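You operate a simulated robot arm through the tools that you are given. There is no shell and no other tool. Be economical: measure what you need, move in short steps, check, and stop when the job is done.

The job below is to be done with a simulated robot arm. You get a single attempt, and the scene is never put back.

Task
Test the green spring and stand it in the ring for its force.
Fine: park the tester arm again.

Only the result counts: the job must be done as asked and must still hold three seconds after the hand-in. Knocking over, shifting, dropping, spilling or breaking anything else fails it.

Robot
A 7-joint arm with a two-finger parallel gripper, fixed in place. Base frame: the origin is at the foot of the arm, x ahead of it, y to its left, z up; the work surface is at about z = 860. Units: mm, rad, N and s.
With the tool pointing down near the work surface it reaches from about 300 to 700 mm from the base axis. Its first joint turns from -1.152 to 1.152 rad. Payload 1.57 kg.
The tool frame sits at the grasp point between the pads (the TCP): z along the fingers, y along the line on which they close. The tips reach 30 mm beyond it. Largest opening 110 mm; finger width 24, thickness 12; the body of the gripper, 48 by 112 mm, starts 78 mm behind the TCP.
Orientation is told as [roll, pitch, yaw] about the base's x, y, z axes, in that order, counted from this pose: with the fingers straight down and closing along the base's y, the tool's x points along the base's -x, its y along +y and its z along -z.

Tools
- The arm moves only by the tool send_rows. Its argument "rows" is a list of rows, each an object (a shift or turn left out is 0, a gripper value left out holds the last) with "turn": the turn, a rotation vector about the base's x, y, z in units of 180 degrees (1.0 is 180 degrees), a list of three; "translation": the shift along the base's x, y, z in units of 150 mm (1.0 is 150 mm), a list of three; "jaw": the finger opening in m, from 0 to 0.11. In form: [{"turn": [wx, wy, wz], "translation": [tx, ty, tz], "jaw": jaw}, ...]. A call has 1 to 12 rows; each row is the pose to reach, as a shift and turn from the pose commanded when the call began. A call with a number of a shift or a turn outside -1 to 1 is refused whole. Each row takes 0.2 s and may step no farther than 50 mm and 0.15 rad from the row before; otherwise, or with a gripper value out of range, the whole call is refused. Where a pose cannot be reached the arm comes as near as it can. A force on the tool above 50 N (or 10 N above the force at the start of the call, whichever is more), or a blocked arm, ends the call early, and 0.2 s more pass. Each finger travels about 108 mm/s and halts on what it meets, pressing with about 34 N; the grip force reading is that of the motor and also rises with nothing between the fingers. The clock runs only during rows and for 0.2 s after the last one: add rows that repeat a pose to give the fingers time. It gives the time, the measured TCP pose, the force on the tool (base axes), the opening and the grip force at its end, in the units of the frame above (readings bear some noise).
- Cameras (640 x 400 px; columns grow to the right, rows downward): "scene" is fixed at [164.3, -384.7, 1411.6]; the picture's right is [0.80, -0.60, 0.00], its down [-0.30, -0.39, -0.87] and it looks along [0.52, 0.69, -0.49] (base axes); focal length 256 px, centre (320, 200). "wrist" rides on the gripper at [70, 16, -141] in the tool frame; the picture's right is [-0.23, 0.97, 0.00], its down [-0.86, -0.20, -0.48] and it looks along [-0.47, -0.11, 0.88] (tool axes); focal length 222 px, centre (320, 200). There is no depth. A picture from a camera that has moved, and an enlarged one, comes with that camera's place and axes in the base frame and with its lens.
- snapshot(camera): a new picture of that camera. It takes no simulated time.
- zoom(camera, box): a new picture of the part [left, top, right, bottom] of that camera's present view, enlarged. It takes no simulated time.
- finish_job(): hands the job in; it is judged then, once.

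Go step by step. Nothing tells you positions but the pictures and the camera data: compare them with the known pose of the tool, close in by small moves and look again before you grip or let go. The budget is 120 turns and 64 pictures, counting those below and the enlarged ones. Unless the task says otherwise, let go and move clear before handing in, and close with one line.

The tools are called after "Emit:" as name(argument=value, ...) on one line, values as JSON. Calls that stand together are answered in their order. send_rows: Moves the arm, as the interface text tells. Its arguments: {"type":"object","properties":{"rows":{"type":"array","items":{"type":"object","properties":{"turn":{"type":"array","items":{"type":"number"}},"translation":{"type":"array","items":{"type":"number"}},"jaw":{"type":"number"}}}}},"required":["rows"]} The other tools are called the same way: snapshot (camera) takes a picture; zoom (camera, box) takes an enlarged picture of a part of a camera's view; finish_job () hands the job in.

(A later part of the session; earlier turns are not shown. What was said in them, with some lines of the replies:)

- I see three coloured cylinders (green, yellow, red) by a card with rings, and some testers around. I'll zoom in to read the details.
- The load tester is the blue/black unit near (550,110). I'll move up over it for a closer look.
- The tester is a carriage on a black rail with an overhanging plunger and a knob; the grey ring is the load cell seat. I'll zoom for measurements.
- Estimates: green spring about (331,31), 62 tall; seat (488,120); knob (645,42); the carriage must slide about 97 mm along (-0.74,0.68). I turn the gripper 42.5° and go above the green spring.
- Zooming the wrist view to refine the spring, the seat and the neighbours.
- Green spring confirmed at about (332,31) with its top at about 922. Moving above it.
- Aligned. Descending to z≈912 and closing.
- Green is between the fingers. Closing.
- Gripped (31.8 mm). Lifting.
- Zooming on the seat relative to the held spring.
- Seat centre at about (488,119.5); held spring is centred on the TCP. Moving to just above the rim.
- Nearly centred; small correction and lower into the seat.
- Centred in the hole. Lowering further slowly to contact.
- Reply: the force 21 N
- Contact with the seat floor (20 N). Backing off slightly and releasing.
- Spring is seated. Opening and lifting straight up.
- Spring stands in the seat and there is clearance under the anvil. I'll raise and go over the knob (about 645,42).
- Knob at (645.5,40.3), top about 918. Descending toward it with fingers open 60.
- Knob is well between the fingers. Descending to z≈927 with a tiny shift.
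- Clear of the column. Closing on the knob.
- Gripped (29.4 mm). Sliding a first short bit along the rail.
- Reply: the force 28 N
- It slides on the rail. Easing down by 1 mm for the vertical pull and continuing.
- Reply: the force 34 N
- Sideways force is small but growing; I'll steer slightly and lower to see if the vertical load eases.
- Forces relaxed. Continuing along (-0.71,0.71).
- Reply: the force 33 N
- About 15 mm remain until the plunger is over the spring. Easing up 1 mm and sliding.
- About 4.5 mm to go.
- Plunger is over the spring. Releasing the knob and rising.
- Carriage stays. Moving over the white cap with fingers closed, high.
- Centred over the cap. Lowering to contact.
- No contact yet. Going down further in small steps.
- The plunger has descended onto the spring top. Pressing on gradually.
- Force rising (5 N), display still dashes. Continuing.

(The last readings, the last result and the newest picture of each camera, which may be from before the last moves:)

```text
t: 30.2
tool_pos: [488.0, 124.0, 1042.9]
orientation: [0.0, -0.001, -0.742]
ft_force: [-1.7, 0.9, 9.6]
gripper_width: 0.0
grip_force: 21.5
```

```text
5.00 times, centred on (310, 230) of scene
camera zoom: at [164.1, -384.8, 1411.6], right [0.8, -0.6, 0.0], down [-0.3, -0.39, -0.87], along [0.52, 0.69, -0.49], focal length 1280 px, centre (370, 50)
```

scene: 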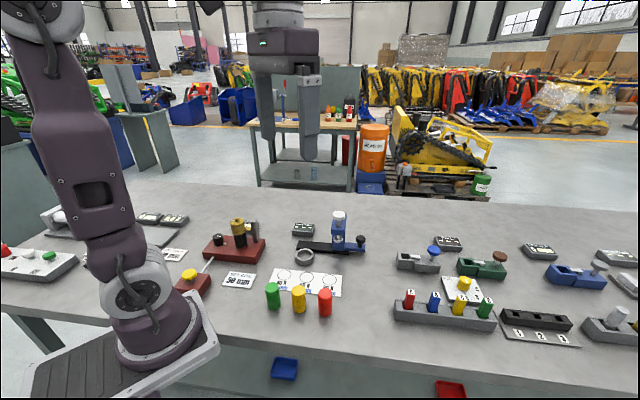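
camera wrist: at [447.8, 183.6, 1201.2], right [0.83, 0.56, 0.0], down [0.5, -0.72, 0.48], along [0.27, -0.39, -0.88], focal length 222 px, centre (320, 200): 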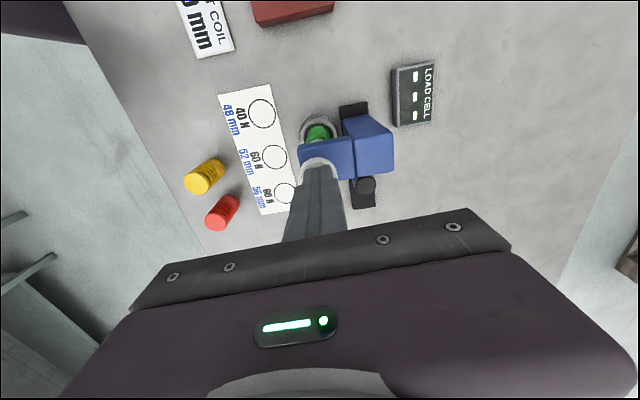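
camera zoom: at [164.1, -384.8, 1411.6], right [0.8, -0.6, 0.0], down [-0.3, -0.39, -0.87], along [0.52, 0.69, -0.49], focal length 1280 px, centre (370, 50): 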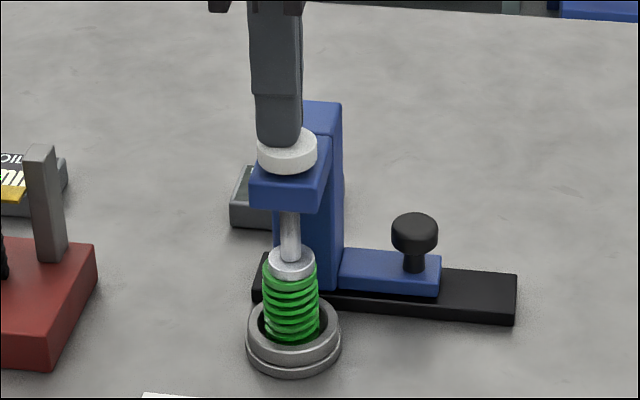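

The cap is near its stop. Pressing a few mm more in small steps.

Emit:
send_rows(rows=[{"translation": [0, 0, -0.013]}, {"translation": [0, 0, -0.026]}, {"translation": [0, 0, -0.026]}])

Emit:
zoom(camera="wrist", box=[270, 50, 450, 210])

```text
t: 31.0
tool_pos: [486.0, 123.6, 1039.4]
orientation: [0.002, -0.002, -0.741]
ft_force: [-6.7, -1.3, 41.6]
gripper_width: 0.2
grip_force: 21.8
```

```text
2.50 times, centred on (360, 130) of wrist
camera zoom: at [447.0, 183.0, 1180.7], right [0.83, 0.56, 0.0], down [0.49, -0.72, 0.48], along [0.27, -0.39, -0.88], focal length 555 px, centre (220, 375)
```

zoom: 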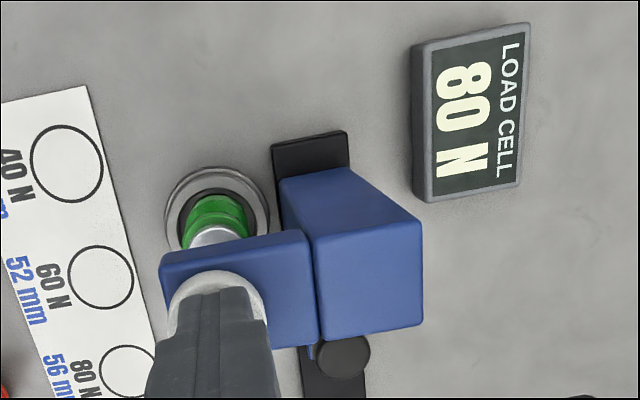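

The display reads 80 N. Rising slowly so the plunger returns.

Emit:
send_rows(rows=[{"translation": [0, 0, 0.03]}, {"translation": [0, 0, 0.07]}, {"translation": [0, 0, 0.13]}, {"translation": [0, 0, 0.2]}, {"translation": [0, 0, 0.4]}, {"translation": [0, 0, 0.6]}, {"translation": [0, 0, 0.6]}])

Emit:
zoom(camera="scene", box=[265, 170, 365, 270])

```text
t: 32.6
tool_pos: [485.9, 123.7, 1129.0]
orientation: [-0.001, 0.0, -0.744]
ft_force: [-0.5, -0.2, 0.0]
gripper_width: 0.0
grip_force: 20.8
```

```text
4.00 times, centred on (315, 220) of scene
camera zoom: at [164.3, -384.8, 1411.6], right [0.8, -0.6, 0.0], down [-0.3, -0.39, -0.87], along [0.52, 0.69, -0.49], focal length 1024 px, centre (340, 120)
```

zoom: 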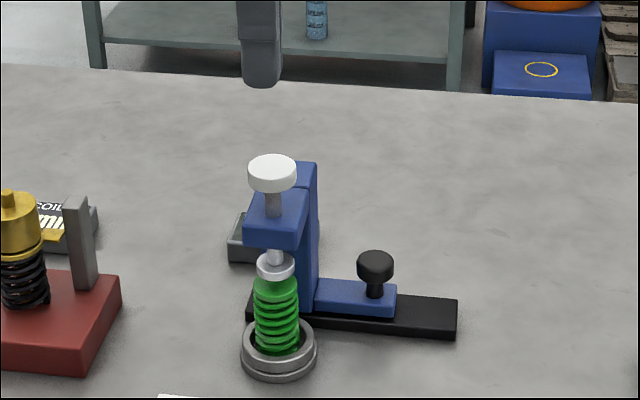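

Plunger is back up. Returning above the knob (about 573,112).

Emit:
send_rows(rows=[{"translation": [0.2, -0.03, 0]}, {"translation": [0.4, -0.055, 0], "jaw": 0.06}, {"translation": [0.58, -0.075, 0]}, {"translation": [0.58, -0.075, -0.3]}, {"translation": [0.58, -0.075, -0.6]}, {"translation": [0.58, -0.075, -0.9]}, {"translation": [0.58, -0.075, -0.99]}, {"translation": [0.58, -0.075, -0.99]}])

Emit:
snapshot(camera="wrist")

```text
t: 34.4
tool_pos: [571.8, 110.2, 978.7]
orientation: [-0.001, 0.0, -0.743]
ft_force: [0.4, -0.3, -0.4]
gripper_width: 60.2
grip_force: 0.1
```

```text
15 pictures are left
camera wrist: at [532.7, 170.4, 1119.4], right [0.83, 0.56, 0.0], down [0.5, -0.72, 0.48], along [0.27, -0.39, -0.88], focal length 222 px, centre (320, 200)
```

wrist: 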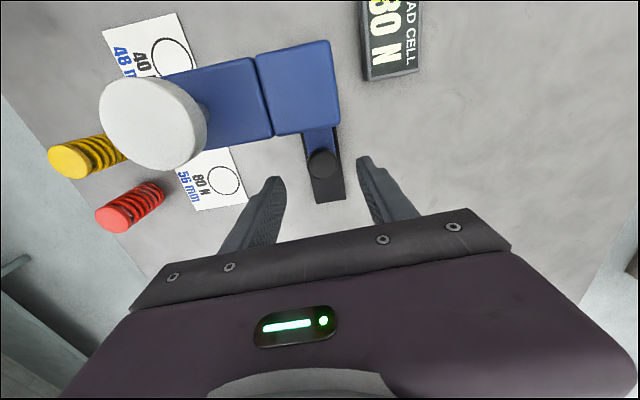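

The reading stays. Knob aligned; descending and gripping.

Emit:
send_rows(rows=[{"translation": [-0.008, 0.01, -0.2]}, {"translation": [-0.008, 0.01, -0.36]}, {"translation": [-0.008, 0.01, -0.36]}, {"translation": [-0.008, 0.01, -0.36], "jaw": 0.04}, {"translation": [-0.008, 0.01, -0.36], "jaw": 0.025}, {"translation": [-0.008, 0.01, -0.36], "jaw": 0.02}, {"translation": [-0.008, 0.01, -0.36], "jaw": 0.02}])

```text
t: 36.0
tool_pos: [570.8, 115.8, 926.5]
orientation: [0.0, 0.0, -0.741]
ft_force: [2.5, 2.3, -5.8]
gripper_width: 29.4
grip_force: 39.0
```

Gripped. Sliding back toward park, first 30 mm.

Emit:
send_rows(rows=[{"translation": [0.05, -0.05, 0]}, {"translation": [0.1, -0.1, 0]}, {"translation": [0.14, -0.14, 0]}, {"translation": [0.14, -0.14, 0]}])

```text
t: 37.0
tool_pos: [593.0, 90.9, 925.1]
orientation: [-0.002, 0.0, -0.741]
ft_force: [-0.7, -0.5, -3.8]
gripper_width: 29.4
grip_force: 38.9
```

Forces are low; continuing.

Emit:
send_rows(rows=[{"translation": [0.05, -0.05, 0]}, {"translation": [0.1, -0.1, 0]}, {"translation": [0.15, -0.15, 0]}, {"translation": [0.2, -0.2, 0]}, {"translation": [0.2, -0.2, 0]}])

Emit:
zoom(camera="scene", box=[285, 180, 405, 270])

```text
t: 38.2
tool_pos: [624.2, 61.5, 924.7]
orientation: [-0.001, -0.001, -0.743]
ft_force: [-10.7, -10.9, 5.6]
gripper_width: 29.5
grip_force: 39.0
```

```text
4.44 times, centred on (345, 225) of scene
camera zoom: at [163.9, -385.0, 1411.5], right [0.8, -0.6, 0.0], down [-0.3, -0.39, -0.87], along [0.52, 0.69, -0.49], focal length 1138 px, centre (209, 89)
```

zoom: 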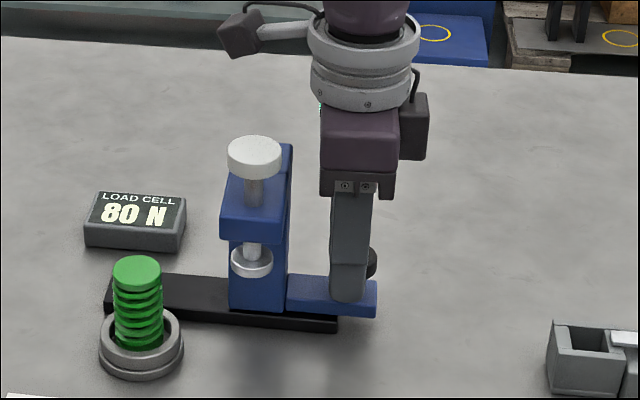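

About 24 mm remain. Relieving the sideways load and continuing.

Emit:
send_rows(rows=[{"translation": [-0.005, -0.005, 0]}, {"translation": [0.04, -0.05, 0]}, {"translation": [0.08, -0.09, 0]}, {"translation": [0.1, -0.11, 0]}, {"translation": [0.1, -0.11, 0]}])

Emit:
zoom(camera="scene", box=[285, 180, 405, 270])

```text
t: 39.4
tool_pos: [638.2, 47.3, 925.9]
orientation: [0.001, 0.0, -0.742]
ft_force: [3.7, 0.5, -0.6]
gripper_width: 29.5
grip_force: 38.6
```

```text
4.44 times, centred on (345, 225) of scene
camera zoom: at [164.4, -384.7, 1411.6], right [0.8, -0.6, 0.0], down [-0.3, -0.39, -0.87], along [0.52, 0.69, -0.49], focal length 1138 px, centre (209, 89)
```

zoom: 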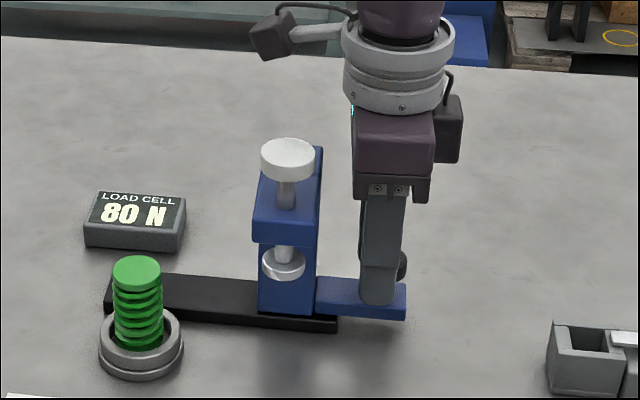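

About 3–4 mm left. Finishing gently.

Emit:
send_rows(rows=[{"translation": [0.008, -0.008, 0]}, {"translation": [0.018, -0.018, 0]}, {"translation": [0.018, -0.018, 0]}])

Emit:
zoom(camera="scene", box=[285, 180, 405, 270])

```text
t: 40.2
tool_pos: [641.6, 43.7, 926.0]
orientation: [0.002, 0.003, -0.742]
ft_force: [-2.8, 10.3, 1.6]
gripper_width: 29.4
grip_force: 38.6
```

```text
4.44 times, centred on (345, 225) of scene
camera zoom: at [164.2, -384.5, 1411.7], right [0.8, -0.6, 0.0], down [-0.3, -0.39, -0.87], along [0.52, 0.69, -0.49], focal length 1138 px, centre (209, 89)
```

zoom: 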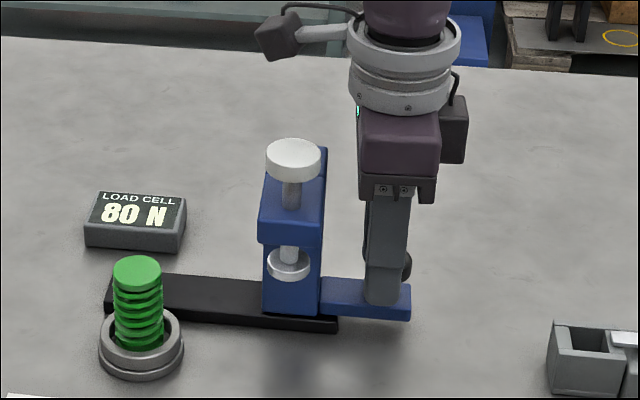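

Parked, touching its stop as at the start. Releasing, rising.

Emit:
send_rows(rows=[{"jaw": 0.045}, {"jaw": 0.06}, {"jaw": 0.06}, {"translation": [0.0, 0.0, 0.25]}, {"translation": [0.0, 0.0, 0.55]}, {"translation": [0.0, 0.0, 0.85]}, {"translation": [0.0, 0.0, 1.0]}, {"translation": [0.0, 0.0, 1.0]}])

Emit:
send_rows(rows=[{"translation": [0, 0, 0.28]}, {"translation": [-0.25, 0.13, 0.3]}, {"translation": [-0.5, 0.26, 0.3]}, {"translation": [-0.75, 0.39, 0.3]}, {"translation": [-1.0, 0.52, 0.3], "jaw": 0.07}, {"translation": [-1.0, 0.52, 0.1], "jaw": 0.07}, {"translation": [-1.0, 0.52, 0.1], "jaw": 0.07}])

Emit:
zoom(camera="wrist", box=[180, 50, 400, 230])

```text
t: 42.0
tool_pos: [642.2, 42.5, 1075.0]
orientation: [0.0, 0.001, -0.74]
ft_force: [0.3, 0.4, -0.5]
gripper_width: 59.6
grip_force: 0.2
```

```text
t: 43.6
tool_pos: [492.2, 122.0, 1091.6]
orientation: [-0.001, 0.0, -0.742]
ft_force: [0.4, 0.1, 0.9]
gripper_width: 70.1
grip_force: 0.1
```

```text
2.22 times, centred on (290, 140) of wrist
camera zoom: at [453.0, 181.8, 1232.3], right [0.83, 0.56, 0.0], down [0.5, -0.72, 0.48], along [0.27, -0.39, -0.88], focal length 494 px, centre (387, 333)
```

zoom: 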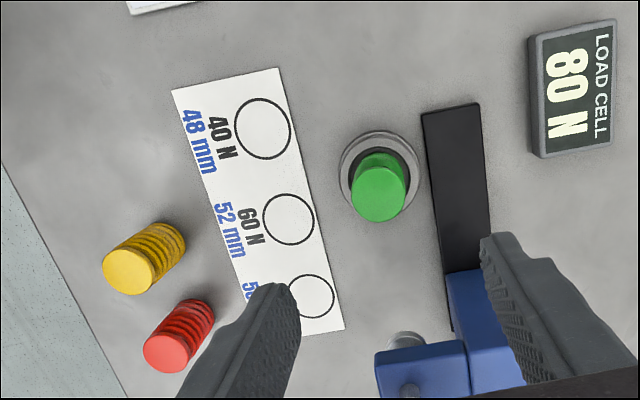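

Green spring confirmed in the seat at about (487,122.5); 80 N ring about (496,9.5). Descending to grip.

Emit:
send_rows(rows=[{"translation": [-0.035, 0.004, -0.3]}, {"translation": [-0.035, 0.004, -0.6]}, {"translation": [-0.035, 0.004, -0.85]}, {"translation": [-0.035, 0.004, -0.85]}])

Emit:
snapshot(camera="wrist")

```text
t: 44.6
tool_pos: [485.9, 119.9, 962.4]
orientation: [-0.001, 0.0, -0.742]
ft_force: [0.1, -0.1, 0.1]
gripper_width: 70.1
grip_force: 0.0
```

```text
10 pictures are left
camera wrist: at [445.2, 180.8, 1105.2], right [0.82, 0.57, 0.0], down [0.5, -0.72, 0.48], along [0.27, -0.39, -0.88], focal length 222 px, centre (320, 200)
```

wrist: 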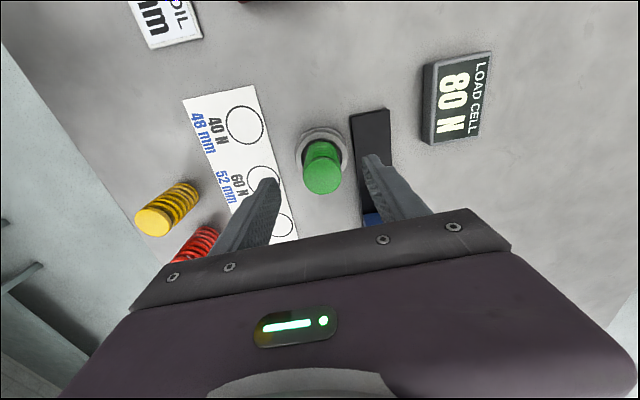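

Aligned. Descending and gripping.

Emit:
send_rows(rows=[{"translation": [0.003, 0.008, -0.15]}, {"translation": [0.003, 0.008, -0.28]}, {"translation": [0.003, 0.008, -0.28]}, {"translation": [0.003, 0.008, -0.28], "jaw": 0.05}, {"translation": [0.003, 0.008, -0.28], "jaw": 0.03}, {"translation": [0.003, 0.008, -0.28], "jaw": 0.025}, {"translation": [0.003, 0.008, -0.28], "jaw": 0.025}])

```text
t: 46.2
tool_pos: [485.1, 121.0, 921.6]
orientation: [0.0, 0.0, -0.742]
ft_force: [0.6, -0.5, -0.2]
gripper_width: 31.6
grip_force: 34.0
```

The ring is close beside the parked press, so I'll grip the spring a bit higher (more clearance) and later turn the gripper so its body stays clear.

Emit:
send_rows(rows=[{"jaw": 0.04}, {"jaw": 0.045}, {"translation": [0.003, 0.006, 0.07]}, {"translation": [0.003, 0.006, 0.07]}, {"translation": [0.003, 0.006, 0.07], "jaw": 0.03}, {"translation": [0.003, 0.006, 0.07], "jaw": 0.025}, {"translation": [0.003, 0.006, 0.07], "jaw": 0.025}])

Emit:
send_rows(rows=[{"translation": [0, 0, 0.2]}, {"translation": [0, 0, 0.5]}, {"translation": [0, 0, 0.8]}, {"translation": [0, 0, 1.0]}, {"translation": [0, 0, 1.0]}])

Emit:
zoom(camera="wrist", box=[220, 70, 420, 230])

```text
t: 47.8
tool_pos: [485.6, 122.6, 930.8]
orientation: [0.002, -0.002, -0.742]
ft_force: [0.1, -0.3, 0.5]
gripper_width: 31.7
grip_force: 33.7
```

```text
t: 49.0
tool_pos: [486.2, 122.8, 1083.1]
orientation: [0.001, -0.001, -0.741]
ft_force: [-1.0, 0.4, -0.1]
gripper_width: 31.3
grip_force: 33.7
```

```text
2.50 times, centred on (320, 150) of wrist
camera zoom: at [446.6, 183.3, 1223.6], right [0.83, 0.56, 0.0], down [0.5, -0.72, 0.48], along [0.27, -0.4, -0.88], focal length 555 px, centre (320, 325)
```

zoom: 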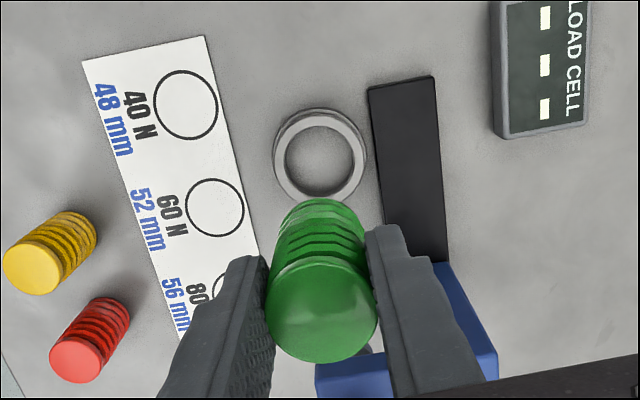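

Held and centred (display reset). Rising, turning to yaw −115° and moving over the 80 N ring.

Emit:
send_rows(rows=[{"translation": [0, 0, 0.15]}, {"translation": [0.007, -0.084, 0.15], "turn": [0, 0, -0.0448]}, {"translation": [0.014, -0.168, 0.15], "turn": [0, 0, -0.0896]}, {"translation": [0.021, -0.252, 0.15], "turn": [0, 0, -0.1344]}, {"translation": [0.028, -0.336, 0.15], "turn": [0, 0, -0.1792]}, {"translation": [0.035, -0.42, 0.15], "turn": [0, 0, -0.224]}, {"translation": [0.042, -0.504, 0.15], "turn": [0, 0, -0.2688]}, {"translation": [0.049, -0.588, 0.15], "turn": [0, 0, -0.3136]}, {"translation": [0.056, -0.672, 0.15], "turn": [0, 0, -0.3584]}, {"translation": [0.063, -0.757, 0.15], "turn": [0, 0, -0.403]}, {"translation": [0.063, -0.757, 0.15], "turn": [0, 0, -0.403]}])

Emit:
snapshot(camera="wrist")

```text
t: 51.4
tool_pos: [495.7, 10.7, 1104.4]
orientation: [0.0, -0.001, -2.008]
ft_force: [-0.6, 0.5, -1.2]
gripper_width: 31.4
grip_force: 34.2
```

```text
8 pictures are left
camera wrist: at [540.6, 67.3, 1243.9], right [0.79, -0.62, 0.0], down [-0.54, -0.69, 0.48], along [-0.3, -0.38, -0.88], focal length 222 px, centre (320, 200)
```

wrist: 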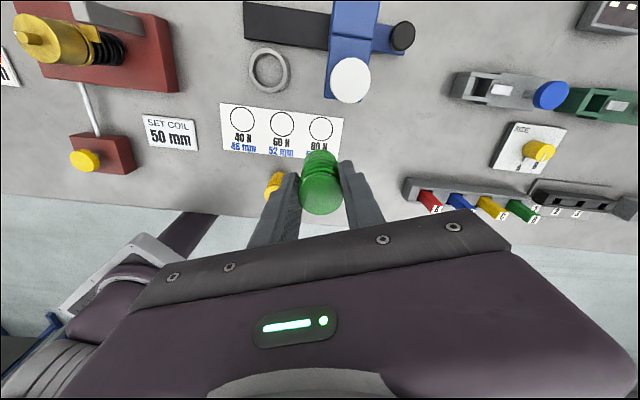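

Ring at about (495.3,8.3), press head is clear of the body. Descending over the ring.

Emit:
send_rows(rows=[{"translation": [-0.003, -0.012, -0.3]}, {"translation": [-0.003, -0.012, -0.6]}, {"translation": [-0.003, -0.012, -0.8]}, {"translation": [-0.003, -0.012, -0.95]}, {"translation": [-0.003, -0.012, -0.95]}])

Emit:
zoom(camera="wrist", box=[220, 50, 420, 230])

Emit:
zoom(camera="scene", box=[265, 180, 395, 300])

```text
t: 52.6
tool_pos: [495.0, 7.8, 962.5]
orientation: [0.001, 0.001, -2.008]
ft_force: [0.8, -0.6, 0.0]
gripper_width: 31.2
grip_force: 34.2
```

```text
2.22 times, centred on (320, 140) of wrist
camera zoom: at [539.9, 63.8, 1103.2], right [0.79, -0.62, 0.0], down [-0.54, -0.69, 0.48], along [-0.3, -0.38, -0.88], focal length 494 px, centre (320, 333)
```

zoom: 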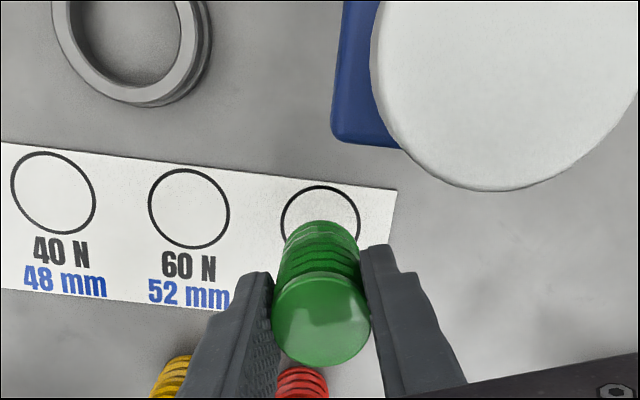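

```text
3.33 times, centred on (330, 240) of scene
camera zoom: at [164.3, -384.7, 1411.6], right [0.8, -0.6, 0.0], down [-0.3, -0.39, -0.87], along [0.52, 0.69, -0.49], focal length 853 px, centre (287, 67)
```

zoom: 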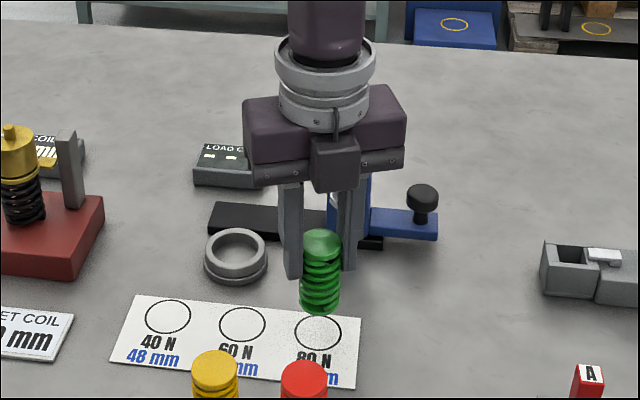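

Centred. Lowering the rest in small steps.

Emit:
send_rows(rows=[{"translation": [-0.001, 0.002, -0.08]}, {"translation": [-0.001, 0.002, -0.16]}, {"translation": [-0.001, 0.002, -0.2]}, {"translation": [-0.001, 0.002, -0.22]}, {"translation": [-0.001, 0.002, -0.22]}])

Emit:
zoom(camera="scene", box=[285, 200, 375, 300])

```text
t: 53.8
tool_pos: [496.4, 8.8, 928.6]
orientation: [0.001, 0.001, -2.007]
ft_force: [-0.1, -0.5, 0.1]
gripper_width: 31.1
grip_force: 34.0
```

```text
4.00 times, centred on (330, 250) of scene
camera zoom: at [164.3, -384.7, 1411.6], right [0.8, -0.6, 0.0], down [-0.3, -0.39, -0.87], along [0.52, 0.69, -0.49], focal length 1024 px, centre (280, 0)
```

zoom: 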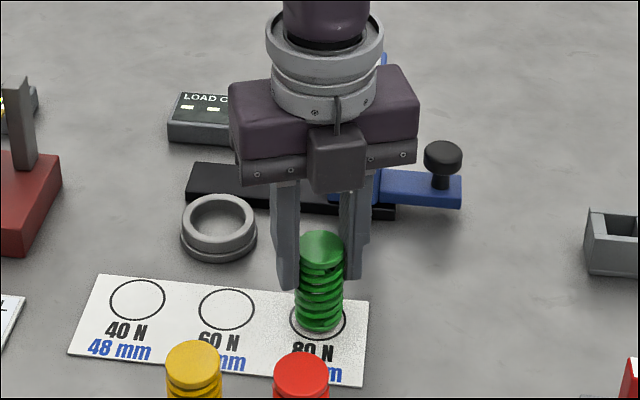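

Just above the card and centred. Feeling for contact.

Emit:
send_rows(rows=[{"translation": [0, 0, -0.008]}, {"translation": [0, 0, -0.016]}, {"translation": [0, 0, -0.016]}])

```text
t: 54.6
tool_pos: [495.8, 8.7, 925.6]
orientation: [0.0, 0.0, -2.008]
ft_force: [0.4, -0.6, -0.5]
gripper_width: 31.1
grip_force: 33.9
```

Emit:
send_rows(rows=[{"translation": [0, 0, -0.005]}, {"translation": [0, 0, -0.01]}, {"translation": [0, 0, -0.01]}])

```text
t: 55.4
tool_pos: [496.4, 8.7, 924.2]
orientation: [0.0, 0.0, -2.008]
ft_force: [0.3, -0.7, 3.0]
gripper_width: 31.4
grip_force: 34.5
```

A light contact shows; half a millimetre more, then open and rise.

Emit:
send_rows(rows=[{"translation": [0, 0, -0.004]}, {"translation": [0, 0, -0.004]}])

```text
t: 56.0
tool_pos: [495.5, 7.9, 923.8]
orientation: [0.002, 0.0, -2.007]
ft_force: [-4.2, 0.4, 19.9]
gripper_width: 31.9
grip_force: 33.9
```

Emit:
send_rows(rows=[{"translation": [0, 0, 0.003]}, {"translation": [0, 0, 0.003], "jaw": 0.036}, {"translation": [0, 0, 0.003], "jaw": 0.045}, {"translation": [0, 0, 0.003], "jaw": 0.05}, {"translation": [0, 0, 0.1]}, {"translation": [0, 0, 0.3]}, {"translation": [0, 0, 0.6]}, {"translation": [0, 0, 0.9]}, {"translation": [0, 0, 1.0]}, {"translation": [0, 0, 1.0]}])

Emit:
zoom(camera="scene", box=[265, 180, 395, 300])

Emit:
zoom(camera="wrist", box=[220, 50, 420, 230])

```text
t: 58.2
tool_pos: [495.2, 8.5, 1072.5]
orientation: [-0.001, 0.0, -2.007]
ft_force: [0.2, -1.2, 0.9]
gripper_width: 49.8
grip_force: 0.1
```

```text
3.33 times, centred on (330, 240) of scene
camera zoom: at [164.3, -384.8, 1411.6], right [0.8, -0.6, 0.0], down [-0.3, -0.39, -0.87], along [0.52, 0.69, -0.49], focal length 853 px, centre (287, 67)
```

zoom: 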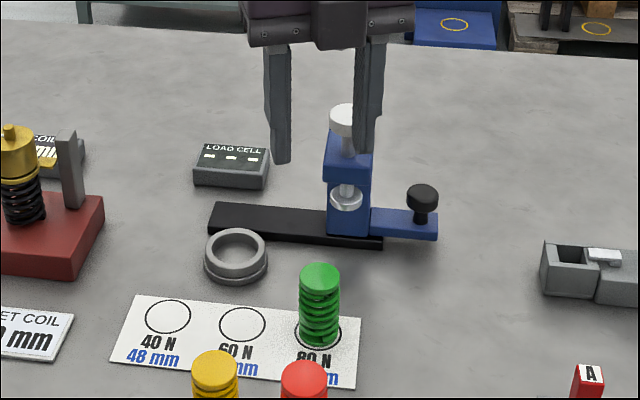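

```text
2.22 times, centred on (320, 140) of wrist
camera zoom: at [540.9, 65.7, 1214.4], right [0.79, -0.62, 0.0], down [-0.54, -0.69, 0.48], along [-0.3, -0.38, -0.88], focal length 494 px, centre (320, 333)
```

zoom: 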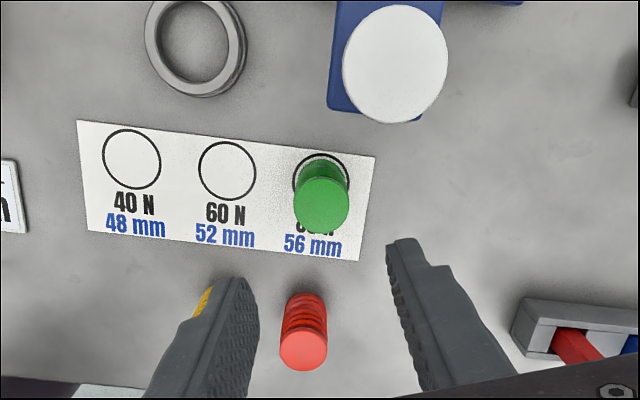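

The green spring stands upright inside the 80 N ring, the press is back at its parked stop, and the gripper is clear. Handing in.

Emit:
finish_job()

```text
The job is handed in.
```

The green spring tested at 80 N. It now stands in the 80 N ring, and the tester arm is parked again.
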